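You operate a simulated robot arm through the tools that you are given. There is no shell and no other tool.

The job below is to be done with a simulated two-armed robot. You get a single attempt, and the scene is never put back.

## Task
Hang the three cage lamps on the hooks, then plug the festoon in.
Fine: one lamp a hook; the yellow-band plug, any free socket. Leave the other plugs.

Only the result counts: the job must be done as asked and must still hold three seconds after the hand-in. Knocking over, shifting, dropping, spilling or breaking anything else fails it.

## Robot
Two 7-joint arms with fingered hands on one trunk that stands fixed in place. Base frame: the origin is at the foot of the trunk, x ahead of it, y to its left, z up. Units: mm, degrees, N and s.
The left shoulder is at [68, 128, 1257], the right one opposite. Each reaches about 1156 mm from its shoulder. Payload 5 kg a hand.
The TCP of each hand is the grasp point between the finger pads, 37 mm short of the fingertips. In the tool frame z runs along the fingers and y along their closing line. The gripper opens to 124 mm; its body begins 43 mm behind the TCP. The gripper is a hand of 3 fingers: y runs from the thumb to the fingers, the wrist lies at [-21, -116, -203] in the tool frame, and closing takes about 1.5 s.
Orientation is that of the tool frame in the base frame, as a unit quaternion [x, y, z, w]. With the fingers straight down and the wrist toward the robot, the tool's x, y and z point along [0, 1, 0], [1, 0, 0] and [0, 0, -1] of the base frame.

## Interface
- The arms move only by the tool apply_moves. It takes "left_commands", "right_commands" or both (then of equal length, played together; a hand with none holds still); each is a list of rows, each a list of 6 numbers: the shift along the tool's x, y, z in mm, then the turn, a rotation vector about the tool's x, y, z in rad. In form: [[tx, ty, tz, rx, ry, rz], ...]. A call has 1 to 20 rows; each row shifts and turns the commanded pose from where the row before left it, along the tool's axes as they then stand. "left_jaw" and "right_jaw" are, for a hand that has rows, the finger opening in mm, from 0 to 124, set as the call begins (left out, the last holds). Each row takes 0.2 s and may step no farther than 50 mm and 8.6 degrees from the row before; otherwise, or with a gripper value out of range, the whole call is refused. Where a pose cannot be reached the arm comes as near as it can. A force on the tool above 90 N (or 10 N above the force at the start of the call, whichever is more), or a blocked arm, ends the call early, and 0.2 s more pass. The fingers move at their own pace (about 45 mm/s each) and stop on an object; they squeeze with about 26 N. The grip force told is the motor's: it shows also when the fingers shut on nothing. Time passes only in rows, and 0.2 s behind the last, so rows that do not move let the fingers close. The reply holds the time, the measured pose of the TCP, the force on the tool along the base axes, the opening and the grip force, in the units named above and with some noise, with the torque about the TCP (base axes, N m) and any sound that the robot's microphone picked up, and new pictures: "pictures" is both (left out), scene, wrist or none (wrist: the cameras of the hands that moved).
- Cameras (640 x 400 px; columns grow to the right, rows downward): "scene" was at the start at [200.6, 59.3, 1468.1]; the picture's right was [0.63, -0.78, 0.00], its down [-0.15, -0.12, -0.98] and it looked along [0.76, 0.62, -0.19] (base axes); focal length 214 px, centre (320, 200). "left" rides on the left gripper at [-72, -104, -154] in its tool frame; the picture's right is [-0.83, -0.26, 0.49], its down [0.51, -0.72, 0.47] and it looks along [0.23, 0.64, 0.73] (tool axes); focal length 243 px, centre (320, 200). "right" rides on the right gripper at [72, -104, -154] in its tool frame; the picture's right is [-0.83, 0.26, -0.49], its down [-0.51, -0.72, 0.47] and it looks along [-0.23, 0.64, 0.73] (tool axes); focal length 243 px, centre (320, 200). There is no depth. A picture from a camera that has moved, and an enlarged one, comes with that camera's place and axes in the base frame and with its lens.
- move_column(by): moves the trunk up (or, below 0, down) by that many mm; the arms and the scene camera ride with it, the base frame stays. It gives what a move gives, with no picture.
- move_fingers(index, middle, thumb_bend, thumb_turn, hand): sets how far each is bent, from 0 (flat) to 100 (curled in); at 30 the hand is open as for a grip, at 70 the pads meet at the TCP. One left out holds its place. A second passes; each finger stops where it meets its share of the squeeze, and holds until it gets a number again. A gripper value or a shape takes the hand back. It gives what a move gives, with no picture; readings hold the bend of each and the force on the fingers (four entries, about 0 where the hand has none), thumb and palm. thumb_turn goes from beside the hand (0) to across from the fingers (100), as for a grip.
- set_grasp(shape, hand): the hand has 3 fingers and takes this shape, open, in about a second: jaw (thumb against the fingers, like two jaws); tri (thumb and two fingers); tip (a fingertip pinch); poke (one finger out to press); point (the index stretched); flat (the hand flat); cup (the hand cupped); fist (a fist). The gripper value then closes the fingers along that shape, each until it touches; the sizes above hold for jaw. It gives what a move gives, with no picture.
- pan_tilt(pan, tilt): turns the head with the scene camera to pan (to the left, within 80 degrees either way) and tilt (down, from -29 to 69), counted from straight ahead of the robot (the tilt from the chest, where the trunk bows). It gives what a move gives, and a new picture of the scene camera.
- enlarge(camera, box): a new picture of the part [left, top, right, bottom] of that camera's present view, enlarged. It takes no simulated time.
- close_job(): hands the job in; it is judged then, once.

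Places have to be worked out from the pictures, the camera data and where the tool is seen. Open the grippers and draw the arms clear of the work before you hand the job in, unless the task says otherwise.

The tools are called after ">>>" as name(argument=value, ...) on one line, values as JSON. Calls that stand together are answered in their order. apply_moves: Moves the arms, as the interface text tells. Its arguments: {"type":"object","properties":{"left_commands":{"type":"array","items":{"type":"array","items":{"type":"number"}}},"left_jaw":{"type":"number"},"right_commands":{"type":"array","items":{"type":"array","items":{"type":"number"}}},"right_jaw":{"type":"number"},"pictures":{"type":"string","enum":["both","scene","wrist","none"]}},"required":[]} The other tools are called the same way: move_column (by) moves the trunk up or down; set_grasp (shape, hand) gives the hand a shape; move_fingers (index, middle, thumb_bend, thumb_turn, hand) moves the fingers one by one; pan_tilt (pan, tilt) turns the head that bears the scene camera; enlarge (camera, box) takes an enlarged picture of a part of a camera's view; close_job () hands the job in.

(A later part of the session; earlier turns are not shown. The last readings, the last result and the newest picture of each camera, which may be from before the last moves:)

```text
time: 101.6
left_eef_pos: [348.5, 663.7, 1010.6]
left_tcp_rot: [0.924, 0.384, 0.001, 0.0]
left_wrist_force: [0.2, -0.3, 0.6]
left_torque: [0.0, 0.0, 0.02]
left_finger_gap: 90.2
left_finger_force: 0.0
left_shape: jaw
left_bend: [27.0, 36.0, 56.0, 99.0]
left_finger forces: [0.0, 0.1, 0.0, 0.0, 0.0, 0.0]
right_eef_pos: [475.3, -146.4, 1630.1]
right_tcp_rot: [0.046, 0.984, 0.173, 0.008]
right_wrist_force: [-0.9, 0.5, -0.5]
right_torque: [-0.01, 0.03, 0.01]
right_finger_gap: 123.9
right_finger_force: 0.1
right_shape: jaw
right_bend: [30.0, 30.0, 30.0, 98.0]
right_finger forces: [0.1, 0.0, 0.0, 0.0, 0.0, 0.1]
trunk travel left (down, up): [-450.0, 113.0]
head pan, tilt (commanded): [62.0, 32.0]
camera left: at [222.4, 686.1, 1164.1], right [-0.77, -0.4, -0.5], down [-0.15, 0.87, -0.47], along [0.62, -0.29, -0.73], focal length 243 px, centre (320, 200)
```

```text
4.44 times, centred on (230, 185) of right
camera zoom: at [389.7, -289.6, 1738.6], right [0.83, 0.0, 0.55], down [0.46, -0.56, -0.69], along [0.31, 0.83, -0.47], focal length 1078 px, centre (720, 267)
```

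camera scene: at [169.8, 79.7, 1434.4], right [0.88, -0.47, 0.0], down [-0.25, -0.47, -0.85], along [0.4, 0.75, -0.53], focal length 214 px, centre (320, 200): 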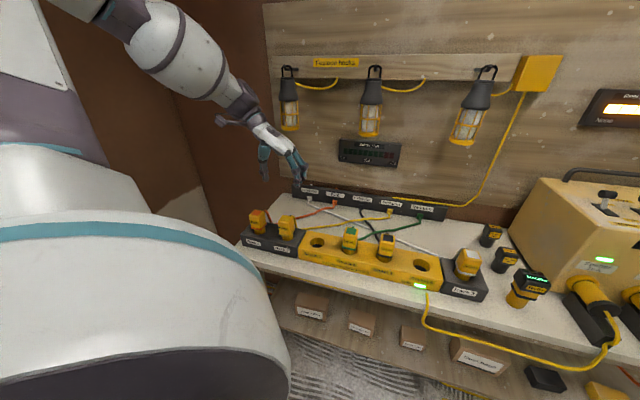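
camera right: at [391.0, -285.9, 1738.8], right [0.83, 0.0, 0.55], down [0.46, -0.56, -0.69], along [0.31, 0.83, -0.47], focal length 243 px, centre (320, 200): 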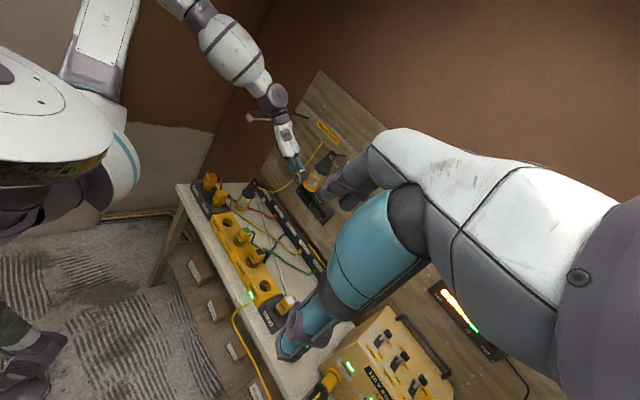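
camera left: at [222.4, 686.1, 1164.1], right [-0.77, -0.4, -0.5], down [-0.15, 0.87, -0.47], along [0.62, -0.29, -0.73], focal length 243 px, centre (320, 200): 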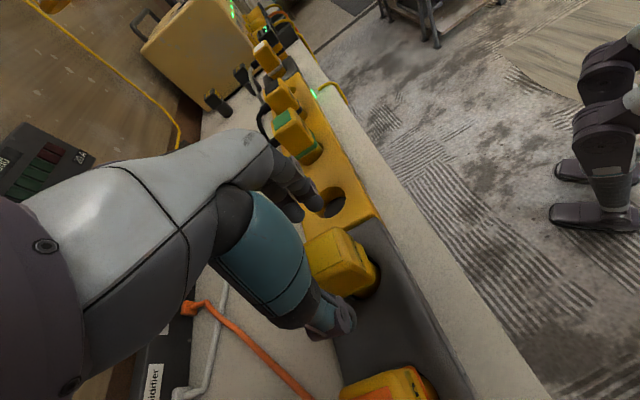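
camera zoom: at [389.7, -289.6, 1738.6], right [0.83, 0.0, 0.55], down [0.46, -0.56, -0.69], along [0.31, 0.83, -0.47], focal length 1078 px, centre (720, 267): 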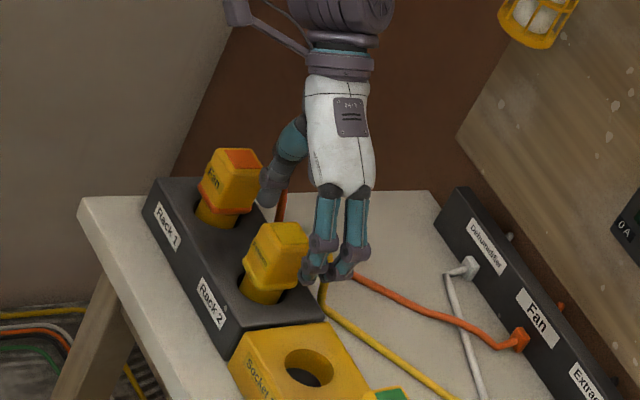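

Wrist, scene and right views agree that the TCP is centred on the plug within a few millimetres. I descend so the fingers flank the plug body.

>>> apply_moves(left_commands=[[0, 2, 18, 0, 0, 0], [0, 0, 18, 0, 0, 0], [0, 0, 16, 0, 0, 0], [0, 0, 0, 0, 0, 0]], pictures="wrist")

>>> enlarge(camera="left", box=[240, 160, 420, 330])

>>> enlarge(camera="scene", box=[255, 185, 325, 255])

>>> enlarge(camera="right", box=[195, 150, 265, 225])

```text
time: 102.6
left_eef_pos: [351.1, 663.5, 956.5]
left_tcp_rot: [0.923, 0.384, 0.001, 0.0]
left_wrist_force: [-0.5, -0.2, 0.1]
left_torque: [-0.01, -0.04, 0.01]
left_finger_gap: 90.4
left_finger_force: 0.1
left_shape: jaw
left_bend: [27.0, 36.0, 56.0, 99.0]
left_finger forces: [0.0, 0.0, 0.0, 0.1, 0.0, 0.0]
right_eef_pos: [475.3, -145.5, 1630.6]
right_tcp_rot: [0.045, 0.984, 0.173, 0.008]
right_wrist_force: [-1.4, 0.1, -0.4]
right_torque: [0.02, -0.02, -0.04]
right_finger_gap: 124.1
right_finger_force: 0.1
right_shape: jaw
right_bend: [30.0, 30.0, 30.0, 98.0]
right_finger forces: [0.0, 0.1, 0.0, 0.1, 0.1, 0.0]
trunk travel left (down, up): [-450.0, 113.0]
head pan, tilt (commanded): [62.0, 32.0]
camera left: at [224.5, 685.5, 1111.8], right [-0.77, -0.4, -0.5], down [-0.15, 0.87, -0.47], along [0.62, -0.29, -0.73], focal length 243 px, centre (320, 200)
```

left: 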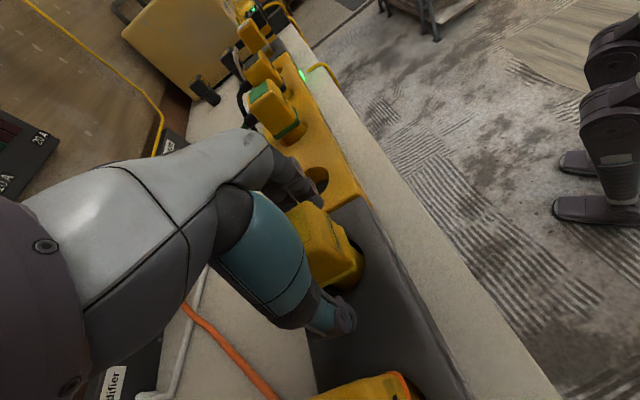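

```text
2.35 times, centred on (330, 245) of left
camera zoom: at [224.5, 685.5, 1111.8], right [-0.77, -0.4, -0.5], down [-0.15, 0.87, -0.47], along [0.62, -0.29, -0.73], focal length 571 px, centre (296, 94)
```

zoom: 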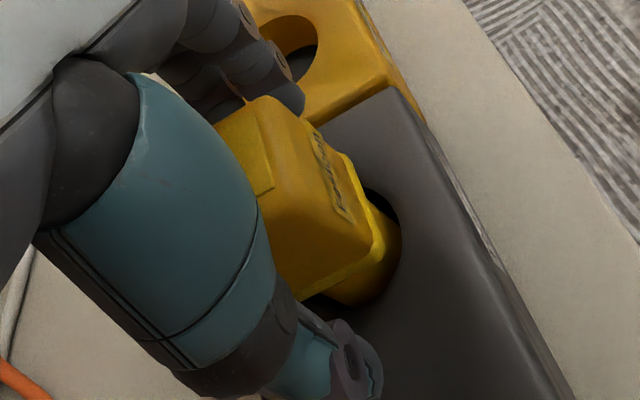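

```text
5.71 times, centred on (290, 220) of scene
camera zoom: at [170.1, 79.5, 1434.4], right [0.88, -0.47, 0.0], down [-0.25, -0.47, -0.85], along [0.4, 0.75, -0.53], focal length 1226 px, centre (491, 86)
```

zoom: 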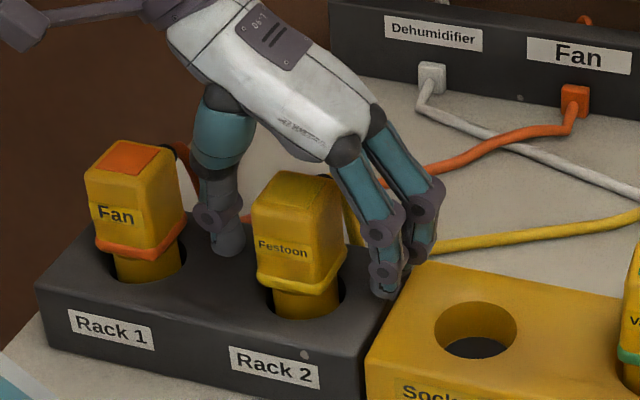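

```text
5.33 times, centred on (230, 188) of right
camera zoom: at [389.9, -289.5, 1738.6], right [0.83, 0.0, 0.55], down [0.46, -0.56, -0.69], along [0.31, 0.83, -0.47], focal length 1294 px, centre (800, 267)
```

zoom: 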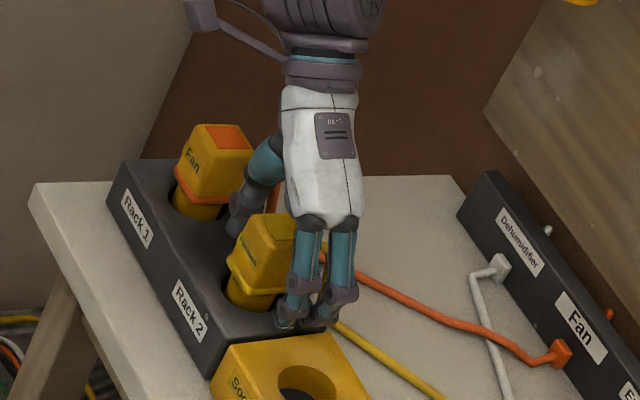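

The finger pair sits about 10 mm too far toward the wall relative to the plug's side face. I shift 10 mm toward the robot and go down another 12 mm.

>>> apply_moves(left_commands=[[-5, 0, 0, 0, 0, 0], [-5, 0, 0, 0, 0, 0], [0, 0, 6, 0, 0, 0], [0, 0, 6, 0, 0, 0], [0, 0, 0, 0, 0, 0]], pictures="none")

>>> enlarge(camera="left", box=[240, 160, 420, 330])

>>> enlarge(camera="scene", box=[265, 195, 320, 250])

>>> enlarge(camera="right", box=[200, 165, 250, 215])

```text
time: 103.8
left_eef_pos: [345.7, 656.4, 947.0]
left_tcp_rot: [0.924, 0.383, 0.001, 0.0]
left_wrist_force: [0.7, -0.4, 0.9]
left_torque: [0.03, -0.02, -0.01]
left_finger_gap: 90.0
left_finger_force: 0.0
left_shape: jaw
left_bend: [27.0, 37.0, 56.0, 99.0]
left_finger forces: [0.1, 0.0, 0.0, 0.1, 0.0, 0.0]
right_eef_pos: [474.5, -146.4, 1630.4]
right_tcp_rot: [0.045, 0.984, 0.173, 0.008]
right_wrist_force: [0.6, 0.2, 0.0]
right_torque: [0.01, 0.02, -0.01]
right_finger_gap: 123.7
right_finger_force: 0.0
right_shape: jaw
right_bend: [30.0, 30.0, 30.0, 98.0]
right_finger forces: [0.0, 0.0, 0.0, 0.0, 0.0, 0.0]
trunk travel left (down, up): [-450.0, 113.0]
head pan, tilt (commanded): [62.0, 32.0]
```

```text
2.35 times, centred on (330, 245) of left
camera zoom: at [218.2, 678.3, 1100.3], right [-0.77, -0.4, -0.5], down [-0.15, 0.87, -0.47], along [0.62, -0.29, -0.73], focal length 571 px, centre (296, 94)
```

zoom: 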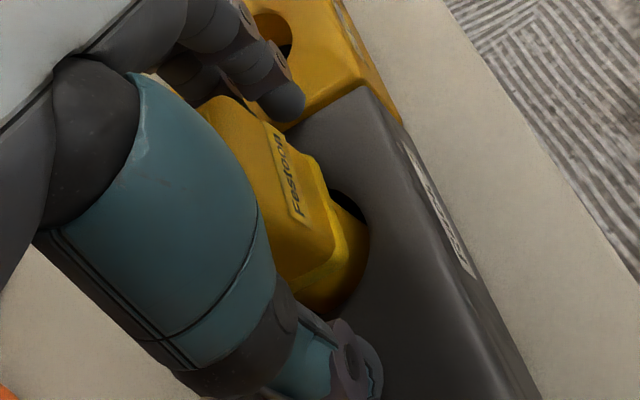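

```text
7.27 times, centred on (292, 222) of scene
camera zoom: at [170.0, 79.5, 1434.4], right [0.88, -0.47, 0.0], down [-0.25, -0.47, -0.85], along [0.4, 0.75, -0.53], focal length 1560 px, centre (520, 36)
```

zoom: 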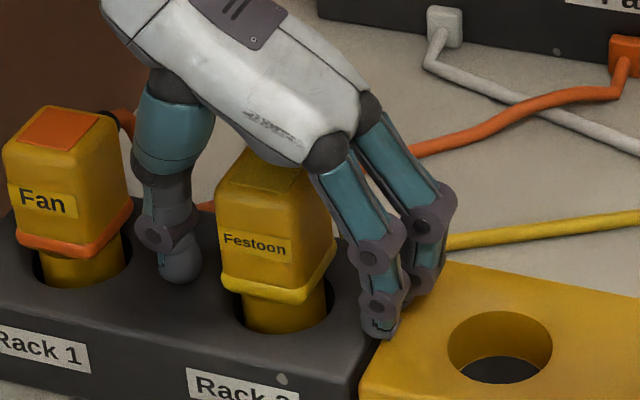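

```text
8.00 times, centred on (225, 190) of right
camera zoom: at [389.8, -289.5, 1738.6], right [0.83, 0.0, 0.55], down [0.46, -0.56, -0.69], along [0.31, 0.83, -0.47], focal length 1941 px, centre (1080, 280)
```

zoom: 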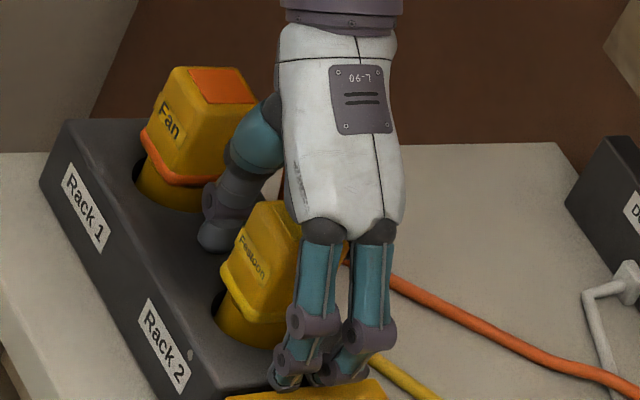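

The thumb is between Fan and Festoon and the finger pair faces the plug's right side. I close on the plug.

>>> apply_moves(left_commands=[[0, 0, 0, 0, 0, 0], [0, 0, 0, 0, 0, 0], [0, 0, 0, 0, 0, 0], [0, 0, 0, 0, 0, 0], [0, 0, 0, 0, 0, 0], [0, 0, 0, 0, 0, 0], [0, 0, 0, 0, 0, 0]], left_jaw=15, pictures="none")

>>> enlarge(camera="left", box=[240, 160, 420, 330])

>>> enlarge(camera="scene", box=[265, 195, 320, 250])

>>> enlarge(camera="right", box=[200, 165, 250, 215])

```text
time: 105.4
left_eef_pos: [344.3, 657.2, 946.7]
left_tcp_rot: [0.924, 0.383, 0.003, 0.001]
left_wrist_force: [-0.7, 2.0, 4.8]
left_torque: [-0.06, -0.08, 0.03]
left_finger_gap: 42.1
left_finger_force: 26.0
left_shape: jaw
left_bend: [74.0, 51.0, 75.0, 100.0]
left_finger forces: [19.2, 5.8, 0.0, 0.0, 23.5, 0.1]
right_eef_pos: [476.0, -146.3, 1630.0]
right_tcp_rot: [0.045, 0.984, 0.174, 0.007]
right_wrist_force: [-0.6, 0.3, -0.2]
right_torque: [0.02, 0.0, -0.02]
right_finger_gap: 124.2
right_finger_force: 0.1
right_shape: jaw
right_bend: [30.0, 30.0, 30.0, 98.0]
right_finger forces: [0.0, 0.0, 0.0, 0.0, 0.0, 0.1]
trunk travel left (down, up): [-450.0, 113.0]
head pan, tilt (commanded): [62.0, 32.0]
```

```text
2.35 times, centred on (330, 245) of left
camera zoom: at [218.1, 678.4, 1100.5], right [-0.77, -0.4, -0.5], down [-0.15, 0.87, -0.47], along [0.62, -0.29, -0.73], focal length 571 px, centre (296, 94)
```

zoom: 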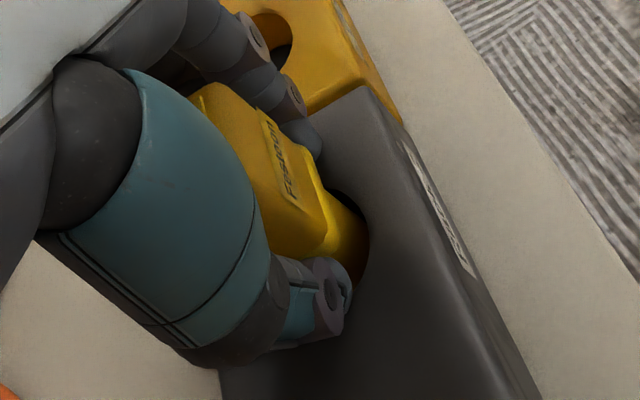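

```text
7.27 times, centred on (292, 222) of scene
camera zoom: at [169.9, 79.6, 1434.4], right [0.88, -0.47, 0.0], down [-0.25, -0.47, -0.85], along [0.4, 0.75, -0.53], focal length 1560 px, centre (520, 36)
```

zoom: 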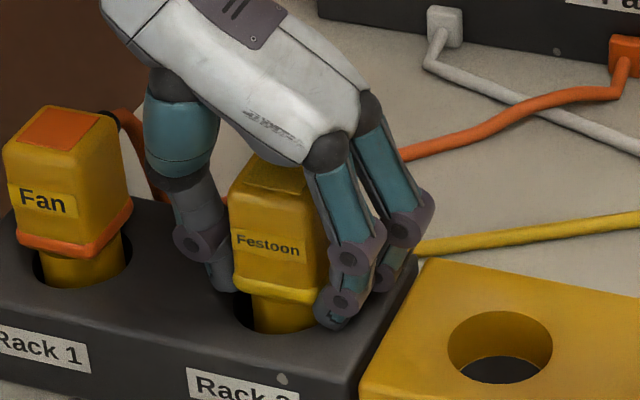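

```text
8.00 times, centred on (225, 190) of right
camera zoom: at [389.6, -289.5, 1738.6], right [0.83, 0.0, 0.55], down [0.46, -0.56, -0.69], along [0.31, 0.83, -0.47], focal length 1941 px, centre (1080, 280)
```

zoom: 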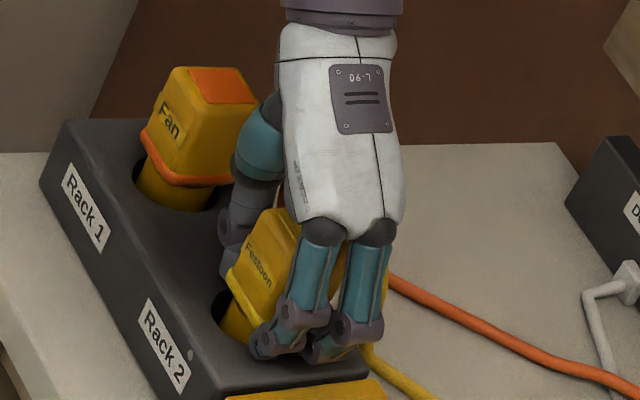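

The plug is gripped (thumb 23 N, index 19 N, middle 6 N, gap 42 mm). I lift gently and watch the force.

>>> apply_moves(left_commands=[[0, 0, -3, 0, 0, 0], [0, 0, -5, 0, 0, 0], [0, 0, -7, 0, 0, 0], [0, 0, 0, 0, 0, 0]], pictures="none")

>>> enlarge(camera="scene", box=[265, 190, 320, 250])

>>> enlarge(camera="right", box=[200, 160, 250, 215])

```text
time: 106.4
left_eef_pos: [344.2, 656.1, 959.6]
left_tcp_rot: [0.924, 0.383, 0.002, 0.0]
left_wrist_force: [-0.2, 1.4, -1.3]
left_torque: [-0.03, -0.02, 0.0]
left_finger_gap: 41.3
left_finger_force: 26.4
left_shape: jaw
left_bend: [74.0, 51.0, 75.0, 100.0]
left_finger forces: [16.4, 6.0, 0.0, 0.0, 22.3, 0.0]
right_eef_pos: [476.3, -146.2, 1629.0]
right_tcp_rot: [0.045, 0.984, 0.174, 0.008]
right_wrist_force: [0.4, 0.8, -0.1]
right_torque: [0.03, -0.02, -0.02]
right_finger_gap: 123.8
right_finger_force: 0.0
right_shape: jaw
right_bend: [30.0, 30.0, 30.0, 98.0]
right_finger forces: [0.0, 0.1, 0.0, 0.0, 0.0, 0.0]
trunk travel left (down, up): [-450.0, 113.0]
head pan, tilt (commanded): [62.0, 32.0]
```

```text
6.67 times, centred on (292, 220) of scene
camera zoom: at [170.5, 80.3, 1434.2], right [0.88, -0.47, 0.0], down [-0.25, -0.47, -0.85], along [0.4, 0.75, -0.53], focal length 1430 px, centre (503, 67)
```

zoom: 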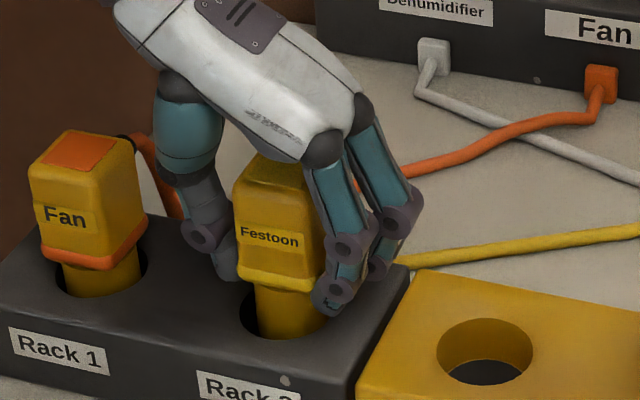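

```text
7.27 times, centred on (225, 188) of right
camera zoom: at [390.4, -288.5, 1738.6], right [0.83, 0.0, 0.55], down [0.46, -0.56, -0.69], along [0.31, 0.83, -0.47], focal length 1764 px, centre (1011, 291)
```

zoom: 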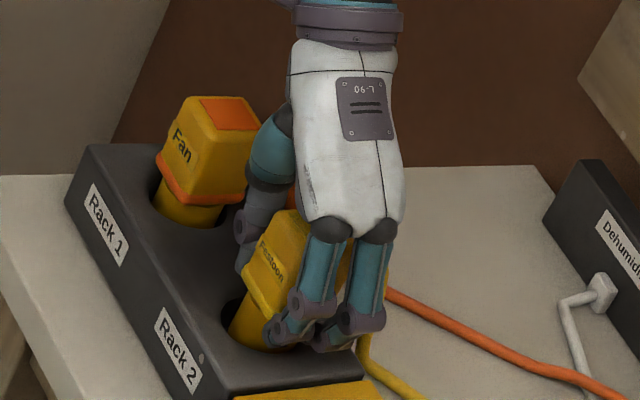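

The plug comes up with the hand at little resistance. I continue lifting straight up 60 mm more.

>>> apply_moves(left_commands=[[0, 0, -9, 0, 0, 0], [0, 0, -11, 0, 0, 0], [0, 0, -13, 0, 0, 0], [0, 0, -13, 0, 0, 0], [0, 0, -13, 0, 0, 0], [0, 0, -6, 0, 0, 0], [0, 0, 0, 0, 0, 0]], pictures="both")

>>> enlarge(camera="scene", box=[260, 180, 330, 255])

>>> enlarge(camera="right", box=[195, 145, 265, 220])

>>> enlarge(camera="left", box=[240, 160, 420, 330])

```text
time: 108.0
left_eef_pos: [344.4, 658.4, 1026.3]
left_tcp_rot: [0.924, 0.384, 0.003, 0.001]
left_wrist_force: [0.0, 0.9, -2.0]
left_torque: [-0.03, -0.01, -0.03]
left_finger_gap: 42.1
left_finger_force: 25.7
left_shape: jaw
left_bend: [74.0, 51.0, 75.0, 100.0]
left_finger forces: [16.3, 6.0, 0.1, 0.0, 22.3, 0.1]
right_eef_pos: [476.8, -145.5, 1630.5]
right_tcp_rot: [0.044, 0.984, 0.174, 0.007]
right_wrist_force: [0.3, 0.0, 0.9]
right_torque: [-0.02, -0.01, 0.04]
right_finger_gap: 124.1
right_finger_force: 0.1
right_shape: jaw
right_bend: [30.0, 30.0, 30.0, 98.0]
right_finger forces: [0.1, 0.0, 0.0, 0.0, 0.0, 0.1]
trunk travel left (down, up): [-450.0, 113.0]
head pan, tilt (commanded): [62.0, 32.0]
camera scene: at [170.3, 80.2, 1434.3], right [0.88, -0.47, 0.0], down [-0.25, -0.47, -0.85], along [0.4, 0.75, -0.53], focal length 214 px, centre (320, 200)
camera left: at [217.5, 678.8, 1179.5], right [-0.77, -0.4, -0.5], down [-0.15, 0.87, -0.47], along [0.62, -0.29, -0.73], focal length 243 px, centre (320, 200)
```

scene: 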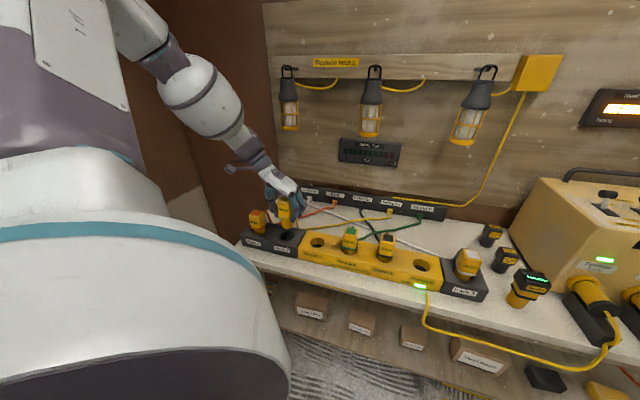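
left: 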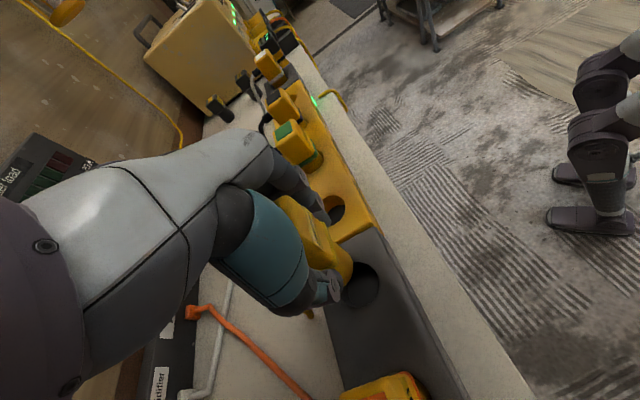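

```text
5.33 times, centred on (295, 218) of scene
camera zoom: at [170.3, 80.2, 1434.3], right [0.88, -0.47, 0.0], down [-0.25, -0.47, -0.85], along [0.4, 0.75, -0.53], focal length 1144 px, centre (453, 107)
```

zoom: 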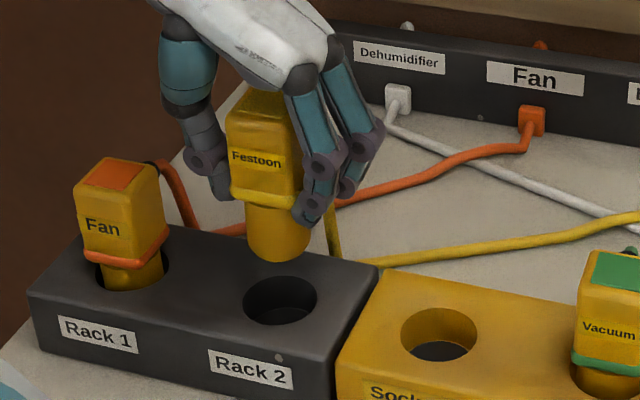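

```text
5.33 times, centred on (230, 182) of right
camera zoom: at [390.2, -288.7, 1738.6], right [0.83, 0.0, 0.55], down [0.46, -0.56, -0.69], along [0.31, 0.83, -0.47], focal length 1294 px, centre (800, 293)
```

zoom: 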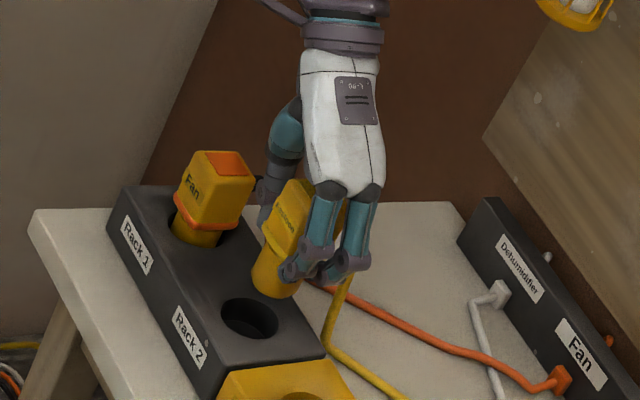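

```text
2.35 times, centred on (330, 245) of left
camera zoom: at [217.5, 678.8, 1179.5], right [-0.77, -0.4, -0.5], down [-0.15, 0.87, -0.47], along [0.62, -0.29, -0.73], focal length 571 px, centre (296, 94)
```

zoom: 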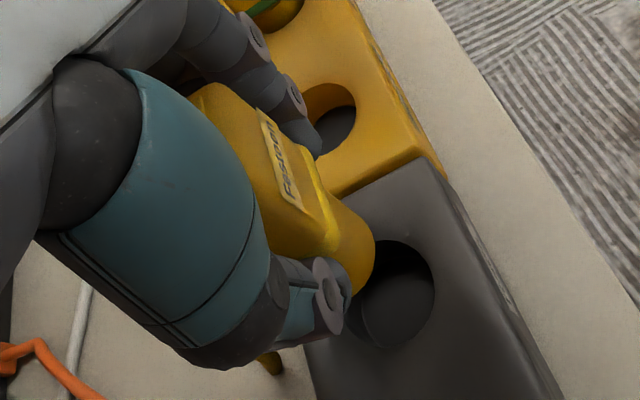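

The plug is out of Rack 2 and hangs upright. By comparing the plug's bottom with both holes in the same image, Socket 1 is about 114 mm right and 2 mm toward the robot. I move there at this height.

>>> apply_moves(left_commands=[[-0.5, 19, 0, 0, 0, 0], [-0.5, 19, 0, 0, 0, 0], [-0.5, 19, 0, 0, 0, 0], [-0.5, 19, 0, 0, 0, 0], [0, 19, 0, 0, 0, 0], [0, 19, 0, 0, 0, 0], [0, 0, 0, 0, 0, 0], [0, 0, 0, 0, 0, 0]], pictures="both")

>>> enlarge(camera="scene", box=[285, 185, 355, 265])

>>> enlarge(camera="right", box=[205, 160, 275, 235])

>>> enlarge(camera="left", box=[240, 160, 420, 330])

```text
time: 109.8
left_eef_pos: [424.2, 575.1, 1025.3]
left_tcp_rot: [0.923, 0.384, 0.002, 0.0]
left_wrist_force: [0.2, 0.2, -1.3]
left_torque: [-0.02, 0.02, 0.0]
left_finger_gap: 41.8
left_finger_force: 25.7
left_shape: jaw
left_bend: [74.0, 51.0, 75.0, 100.0]
left_finger forces: [16.4, 6.1, 0.0, 0.1, 22.4, 0.0]
right_eef_pos: [476.2, -145.5, 1630.2]
right_tcp_rot: [0.046, 0.984, 0.173, 0.008]
right_wrist_force: [-0.1, 0.5, -0.6]
right_torque: [-0.02, 0.01, 0.03]
right_finger_gap: 123.8
right_finger_force: 0.0
right_shape: jaw
right_bend: [30.0, 30.0, 30.0, 98.0]
right_finger forces: [0.1, 0.1, 0.1, 0.0, 0.0, 0.0]
trunk travel left (down, up): [-450.0, 113.0]
head pan, tilt (commanded): [62.0, 32.0]
camera scene: at [170.2, 80.0, 1434.3], right [0.88, -0.47, 0.0], down [-0.25, -0.47, -0.85], along [0.4, 0.75, -0.53], focal length 214 px, centre (320, 200)
camera left: at [297.9, 597.0, 1179.7], right [-0.77, -0.4, -0.5], down [-0.15, 0.87, -0.47], along [0.62, -0.29, -0.73], focal length 243 px, centre (320, 200)
```

scene: 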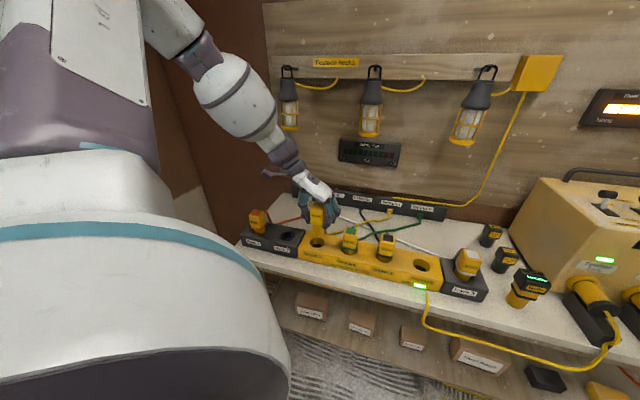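
left: 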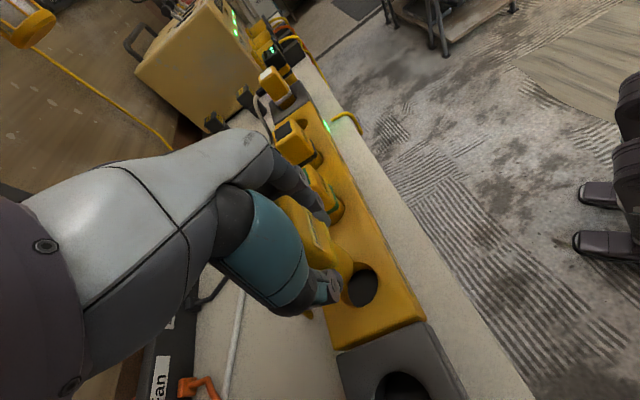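

```text
5.00 times, centred on (320, 225) of scene
camera zoom: at [170.2, 80.0, 1434.3], right [0.88, -0.47, 0.0], down [-0.25, -0.47, -0.85], along [0.4, 0.75, -0.53], focal length 1072 px, centre (320, 75)
```

zoom: 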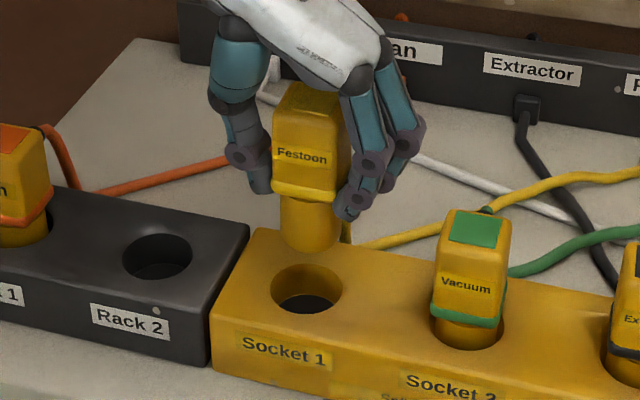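

```text
5.33 times, centred on (240, 198) of right
camera zoom: at [390.0, -288.9, 1738.6], right [0.83, 0.0, 0.55], down [0.46, -0.56, -0.69], along [0.31, 0.83, -0.47], focal length 1294 px, centre (747, 213)
```

zoom: 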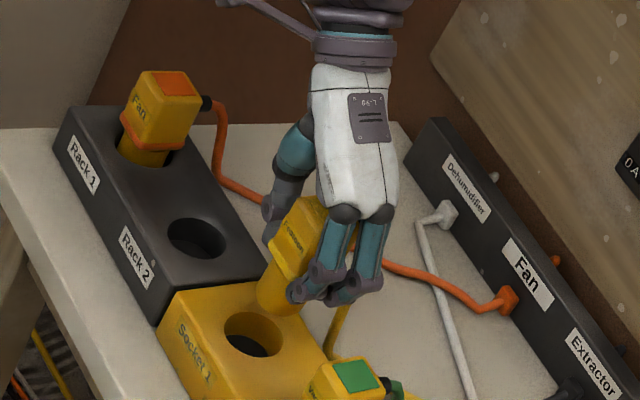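

```text
2.35 times, centred on (330, 245) of left
camera zoom: at [297.9, 597.0, 1179.7], right [-0.77, -0.4, -0.5], down [-0.15, 0.87, -0.47], along [0.62, -0.29, -0.73], focal length 571 px, centre (296, 94)
```

zoom: 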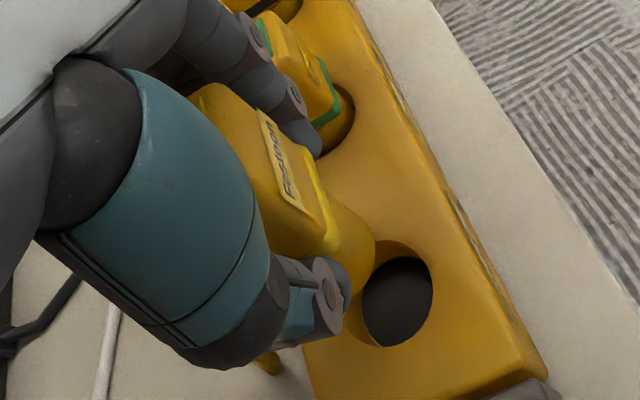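

The wrist view shows Socket 1's hole in the same place relative to the hand as Rack 2's hole was. I trim 2.5 mm left to centre and lower 42 mm, stopping just above the rim.

>>> apply_moves(left_commands=[[0, -2.5, 0, 0, 0, 0], [0, 0, 14, 0, 0, 0], [0, 0, 14, 0, 0, 0], [0, 0, 14, 0, 0, 0], [0, 0, 0, 0, 0, 0]], pictures="none")

>>> enlarge(camera="scene", box=[295, 200, 345, 260])

>>> enlarge(camera="right", box=[210, 175, 260, 230])

>>> enlarge(camera="left", box=[240, 160, 420, 330])

```text
time: 111.0
left_eef_pos: [421.2, 575.5, 983.4]
left_tcp_rot: [0.924, 0.383, 0.001, 0.001]
left_wrist_force: [-0.4, 0.1, -1.2]
left_torque: [0.0, 0.05, 0.01]
left_finger_gap: 41.9
left_finger_force: 25.3
left_shape: jaw
left_bend: [74.0, 51.0, 75.0, 100.0]
left_finger forces: [16.4, 6.1, 0.0, 0.0, 22.4, 0.0]
right_eef_pos: [475.7, -145.9, 1628.6]
right_tcp_rot: [0.045, 0.984, 0.173, 0.008]
right_wrist_force: [0.6, 0.2, 0.2]
right_torque: [-0.01, -0.05, 0.01]
right_finger_gap: 124.1
right_finger_force: 0.1
right_shape: jaw
right_bend: [30.0, 30.0, 30.0, 98.0]
right_finger forces: [0.0, 0.0, 0.1, 0.0, 0.0, 0.0]
trunk travel left (down, up): [-450.0, 113.0]
head pan, tilt (commanded): [62.0, 32.0]
```

```text
6.67 times, centred on (320, 230) of scene
camera zoom: at [170.3, 79.8, 1434.3], right [0.88, -0.47, 0.0], down [-0.25, -0.47, -0.85], along [0.4, 0.75, -0.53], focal length 1430 px, centre (320, 0)
```

zoom: 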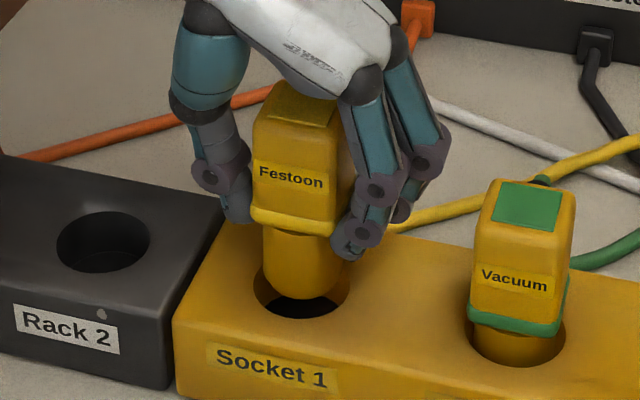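

```text
7.27 times, centred on (235, 202) of right
camera zoom: at [390.1, -289.2, 1738.5], right [0.83, 0.0, 0.55], down [0.46, -0.56, -0.69], along [0.31, 0.83, -0.47], focal length 1764 px, centre (938, 182)
```

zoom: 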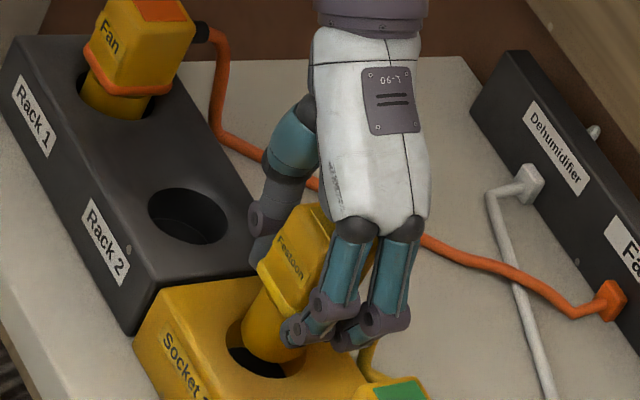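

```text
2.35 times, centred on (330, 245) of left
camera zoom: at [295.4, 598.3, 1137.9], right [-0.77, -0.4, -0.5], down [-0.15, 0.87, -0.47], along [0.62, -0.29, -0.73], focal length 571 px, centre (296, 94)
```

zoom: 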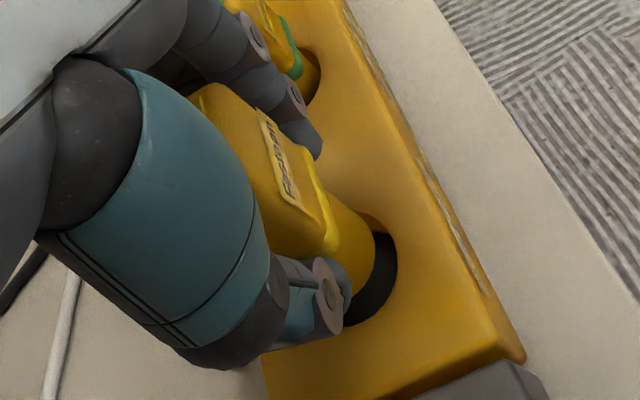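

The plug is centred over Socket 1's hole in the scene view. I lower in small steps, watching the force.

>>> apply_moves(left_commands=[[0, 0, 4, 0, 0, 0], [0, 0, 4, 0, 0, 0], [0, 0, 4, 0, 0, 0], [0, 0, 4, 0, 0, 0], [0, 0, 0, 0, 0, 0]], pictures="none")

>>> enlarge(camera="scene", box=[295, 200, 345, 260])

>>> enlarge(camera="left", box=[240, 160, 420, 330])

```text
time: 112.2
left_eef_pos: [421.7, 575.8, 968.4]
left_tcp_rot: [0.923, 0.384, 0.002, -0.001]
left_wrist_force: [-0.1, 0.1, -1.5]
left_torque: [-0.03, 0.03, -0.03]
left_finger_gap: 41.7
left_finger_force: 26.2
left_shape: jaw
left_bend: [74.0, 51.0, 75.0, 100.0]
left_finger forces: [16.3, 6.1, 0.0, 0.0, 22.4, 0.0]
right_eef_pos: [475.6, -146.9, 1630.0]
right_tcp_rot: [0.045, 0.984, 0.173, 0.009]
right_wrist_force: [0.4, 0.3, 0.7]
right_torque: [0.01, 0.01, 0.0]
right_finger_gap: 123.7
right_finger_force: 0.2
right_shape: jaw
right_bend: [30.0, 30.0, 30.0, 98.0]
right_finger forces: [0.0, 0.0, 0.0, 0.0, 0.0, 0.1]
trunk travel left (down, up): [-450.0, 113.0]
head pan, tilt (commanded): [62.0, 32.0]
```

```text
6.67 times, centred on (320, 230) of scene
camera zoom: at [170.3, 79.9, 1434.3], right [0.88, -0.47, 0.0], down [-0.25, -0.47, -0.85], along [0.4, 0.75, -0.53], focal length 1430 px, centre (320, 0)
```

zoom: 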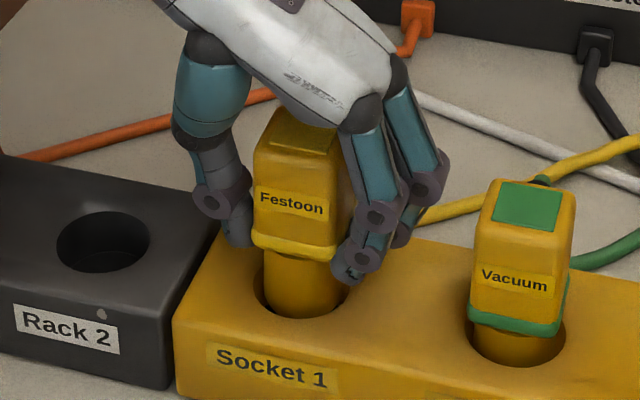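

```text
2.35 times, centred on (330, 245) of left
camera zoom: at [295.4, 597.9, 1121.9], right [-0.77, -0.4, -0.5], down [-0.15, 0.87, -0.47], along [0.62, -0.29, -0.73], focal length 571 px, centre (296, 94)
```

zoom: 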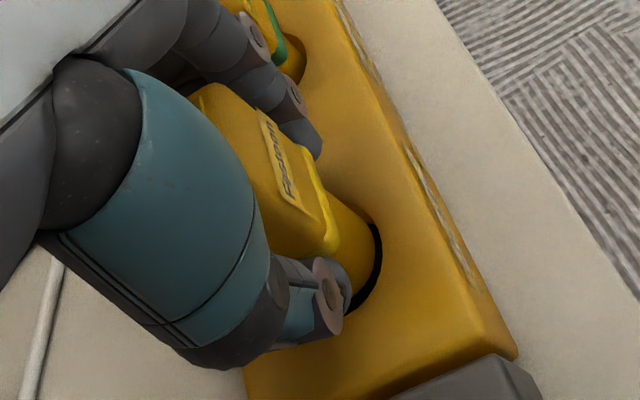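

The plug is entering the socket with no contact force. I continue down.

>>> apply_moves(left_commands=[[0, 0, 4, 0, 0, 0], [0, 0, 4, 0, 0, 0], [0, 0, 4, 0, 0, 0], [0, 0, 0, 0, 0, 0]], pictures="none")

>>> enlarge(camera="scene", box=[295, 200, 345, 260])

>>> enlarge(camera="left", box=[240, 160, 420, 330])

```text
time: 113.2
left_eef_pos: [421.7, 575.9, 956.3]
left_tcp_rot: [0.924, 0.383, 0.002, 0.0]
left_wrist_force: [-0.5, -0.7, -1.9]
left_torque: [-0.02, 0.0, 0.03]
left_finger_gap: 41.4
left_finger_force: 26.1
left_shape: jaw
left_bend: [74.0, 51.0, 75.0, 100.0]
left_finger forces: [16.3, 6.1, 0.0, 0.1, 22.4, 0.0]
right_eef_pos: [475.6, -144.9, 1631.0]
right_tcp_rot: [0.045, 0.984, 0.174, 0.008]
right_wrist_force: [0.0, 0.5, 0.2]
right_torque: [0.01, 0.02, 0.01]
right_finger_gap: 123.9
right_finger_force: 0.0
right_shape: jaw
right_bend: [30.0, 30.0, 30.0, 98.0]
right_finger forces: [0.0, 0.1, 0.0, 0.1, 0.0, 0.0]
trunk travel left (down, up): [-450.0, 113.0]
head pan, tilt (commanded): [62.0, 32.0]
```

```text
6.67 times, centred on (320, 230) of scene
camera zoom: at [170.3, 80.0, 1434.3], right [0.88, -0.47, 0.0], down [-0.25, -0.47, -0.85], along [0.4, 0.75, -0.53], focal length 1430 px, centre (320, 0)
```

zoom: 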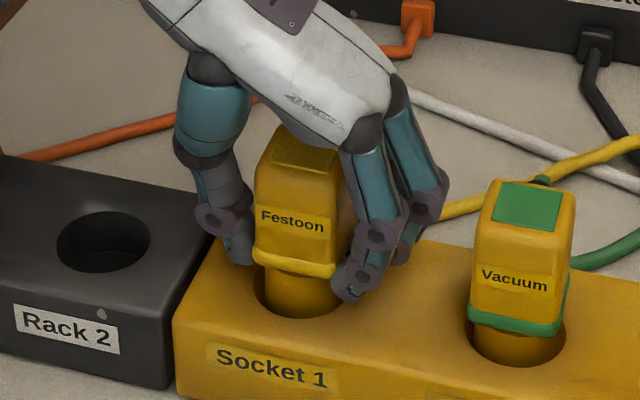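

```text
2.35 times, centred on (330, 245) of left
camera zoom: at [295.7, 597.9, 1110.1], right [-0.77, -0.4, -0.5], down [-0.15, 0.87, -0.47], along [0.62, -0.29, -0.73], focal length 571 px, centre (296, 94)
```

zoom: 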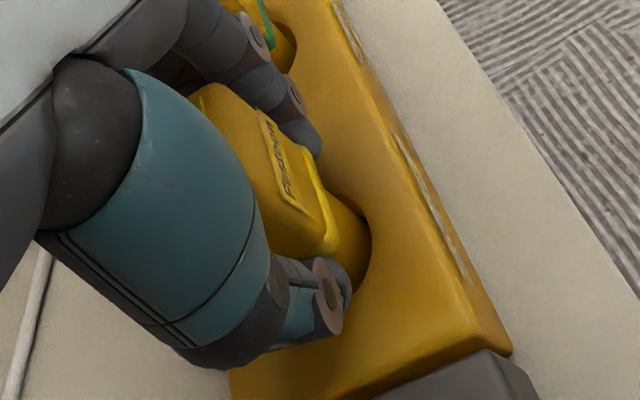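

The plug is about 15 mm into the socket, a bit close to the front wall. I nudge 1.5 mm toward the wall and lower further.

>>> apply_moves(left_commands=[[1.5, 0, 3, 0, 0, 0], [0, 0, 3, 0, 0, 0], [0, 0, 3, 0, 0, 0], [0, 0, 0, 0, 0, 0]], pictures="none")

>>> enlarge(camera="scene", box=[295, 200, 345, 260])

```text
time: 114.2
left_eef_pos: [422.8, 578.0, 946.7]
left_tcp_rot: [0.924, 0.383, 0.002, 0.0]
left_wrist_force: [0.0, -0.1, -0.4]
left_torque: [0.01, -0.02, -0.02]
left_finger_gap: 41.6
left_finger_force: 26.1
left_shape: jaw
left_bend: [74.0, 51.0, 75.0, 100.0]
left_finger forces: [16.3, 6.1, 0.1, 0.0, 22.4, 0.1]
right_eef_pos: [474.5, -146.3, 1629.5]
right_tcp_rot: [0.045, 0.984, 0.174, 0.008]
right_wrist_force: [-0.4, 0.0, -0.3]
right_torque: [0.01, -0.01, -0.01]
right_finger_gap: 124.0
right_finger_force: 0.0
right_shape: jaw
right_bend: [30.0, 30.0, 30.0, 98.0]
right_finger forces: [0.1, 0.1, 0.0, 0.0, 0.0, 0.0]
trunk travel left (down, up): [-450.0, 113.0]
head pan, tilt (commanded): [62.0, 32.0]
```

```text
6.67 times, centred on (320, 230) of scene
camera zoom: at [170.4, 80.0, 1434.3], right [0.88, -0.47, 0.0], down [-0.25, -0.47, -0.85], along [0.4, 0.75, -0.53], focal length 1430 px, centre (320, 0)
```

zoom: 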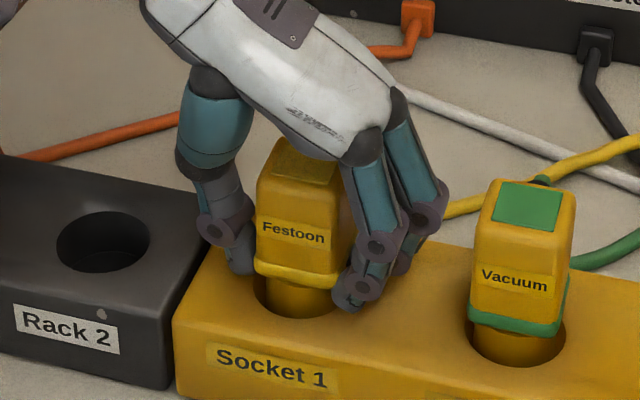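

The plug is at its former seating height. I press down gently a few more millimetres to make sure it is seated.

>>> apply_moves(left_commands=[[0, 0, 1.5, 0, 0, 0], [0, 0, 1.5, 0, 0, 0], [0, 0, 0, 0, 0, 0]], pictures="none")

>>> enlarge(camera="scene", box=[285, 190, 400, 270])

```text
time: 115.0
left_eef_pos: [423.7, 577.5, 945.7]
left_tcp_rot: [0.924, 0.384, 0.004, 0.0]
left_wrist_force: [-0.4, 3.7, 19.8]
left_torque: [-0.07, -0.02, 0.03]
left_finger_gap: 41.9
left_finger_force: 26.2
left_shape: jaw
left_bend: [74.0, 51.0, 75.0, 100.0]
left_finger forces: [22.7, 6.7, 0.0, 0.0, 30.0, 0.1]
right_eef_pos: [473.6, -147.6, 1629.9]
right_tcp_rot: [0.045, 0.984, 0.174, 0.008]
right_wrist_force: [0.4, 0.4, 0.6]
right_torque: [0.01, -0.01, -0.02]
right_finger_gap: 124.0
right_finger_force: 0.1
right_shape: jaw
right_bend: [30.0, 30.0, 30.0, 98.0]
right_finger forces: [0.0, 0.0, 0.0, 0.0, 0.0, 0.1]
trunk travel left (down, up): [-450.0, 113.0]
head pan, tilt (commanded): [62.0, 32.0]
```

```text
5.00 times, centred on (342, 230) of scene
camera zoom: at [168.8, 78.6, 1434.7], right [0.88, -0.47, 0.0], down [-0.25, -0.47, -0.85], along [0.4, 0.75, -0.53], focal length 1072 px, centre (208, 50)
```

zoom: 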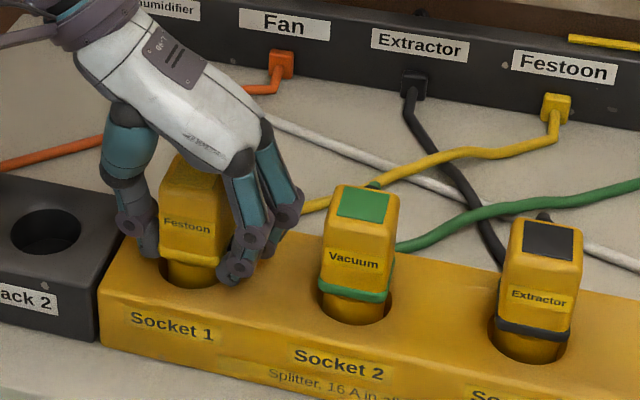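

The force jumped to +20 N, so the plug is on the socket floor. I ease the preload by 1 mm and open to 90 mm, then check.

>>> apply_moves(left_commands=[[0, 0, -1.2, 0, 0, 0], [0, 0, 0, 0, 0, 0]], pictures="none")

>>> apply_moves(left_commands=[[0, 0, 0, 0, 0, 0], [0, 0, 0, 0, 0, 0], [0, 0, 0, 0, 0, 0], [0, 0, 0, 0, 0, 0], [0, 0, 0, 0, 0, 0]], left_jaw=88, pictures="both")

>>> enlarge(camera="scene", box=[285, 190, 400, 270])

```text
time: 115.6
left_eef_pos: [422.0, 576.4, 945.2]
left_tcp_rot: [0.923, 0.384, 0.002, 0.0]
left_wrist_force: [0.0, -0.3, 12.1]
left_torque: [-0.08, -0.11, 0.03]
left_finger_gap: 41.7
left_finger_force: 25.5
left_shape: jaw
left_bend: [74.0, 51.0, 75.0, 100.0]
left_finger forces: [19.4, 7.2, 0.0, 0.0, 27.2, 0.0]
right_eef_pos: [474.9, -145.8, 1629.7]
right_tcp_rot: [0.044, 0.984, 0.174, 0.007]
right_wrist_force: [0.0, 0.5, -0.5]
right_torque: [0.0, 0.01, -0.01]
right_finger_gap: 123.9
right_finger_force: 0.1
right_shape: jaw
right_bend: [30.0, 30.0, 30.0, 98.0]
right_finger forces: [0.1, 0.0, 0.0, 0.0, 0.1, 0.0]
trunk travel left (down, up): [-450.0, 113.0]
head pan, tilt (commanded): [62.0, 32.0]
```

```text
time: 116.8
left_eef_pos: [422.3, 577.8, 946.2]
left_tcp_rot: [0.924, 0.383, 0.002, 0.0]
left_wrist_force: [-1.5, 0.5, 8.0]
left_torque: [-0.24, -0.26, -0.02]
left_finger_gap: 86.3
left_finger_force: 0.1
left_shape: jaw
left_bend: [27.0, 37.0, 58.0, 99.0]
left_finger forces: [2.5, 5.3, 0.0, 0.1, 0.0, 0.1]
right_eef_pos: [473.5, -146.9, 1630.1]
right_tcp_rot: [0.044, 0.984, 0.173, 0.008]
right_wrist_force: [-1.1, 0.4, -0.3]
right_torque: [0.02, 0.0, 0.01]
right_finger_gap: 124.0
right_finger_force: 0.1
right_shape: jaw
right_bend: [30.0, 30.0, 30.0, 98.0]
right_finger forces: [0.0, 0.1, 0.0, 0.0, 0.0, 0.1]
trunk travel left (down, up): [-450.0, 113.0]
head pan, tilt (commanded): [62.0, 32.0]
camera scene: at [169.3, 79.4, 1434.4], right [0.88, -0.47, 0.0], down [-0.25, -0.47, -0.85], along [0.4, 0.75, -0.53], focal length 214 px, centre (320, 200)
camera left: at [296.3, 599.4, 1099.8], right [-0.77, -0.4, -0.5], down [-0.15, 0.87, -0.47], along [0.62, -0.29, -0.73], focal length 243 px, centre (320, 200)
```

scene: 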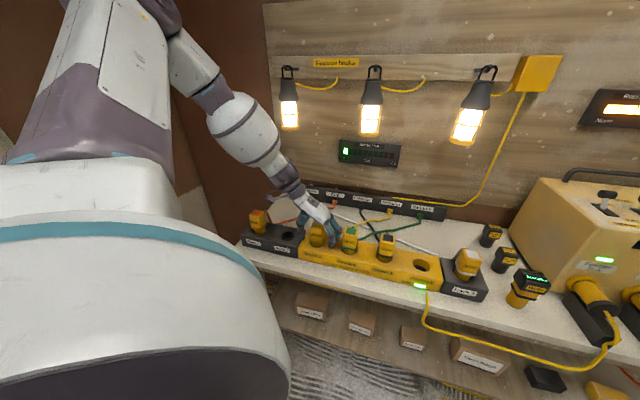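
left: 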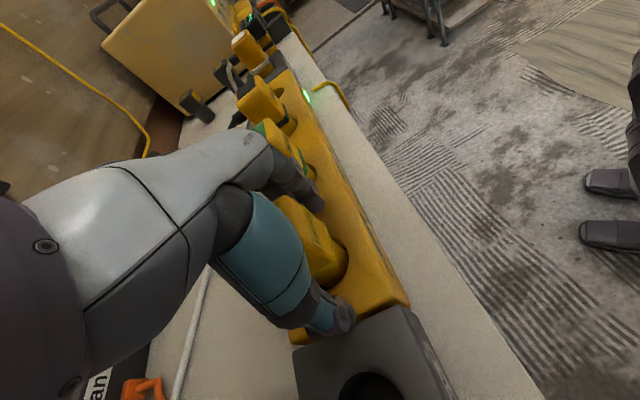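

```text
5.00 times, centred on (342, 230) of scene
camera zoom: at [169.3, 79.4, 1434.4], right [0.88, -0.47, 0.0], down [-0.25, -0.47, -0.85], along [0.4, 0.75, -0.53], focal length 1072 px, centre (208, 50)
```

zoom: 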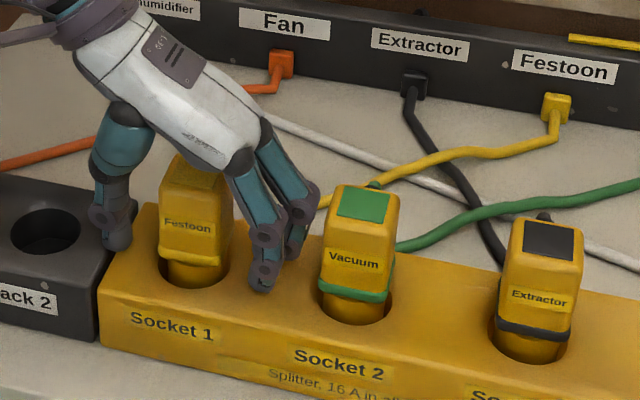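

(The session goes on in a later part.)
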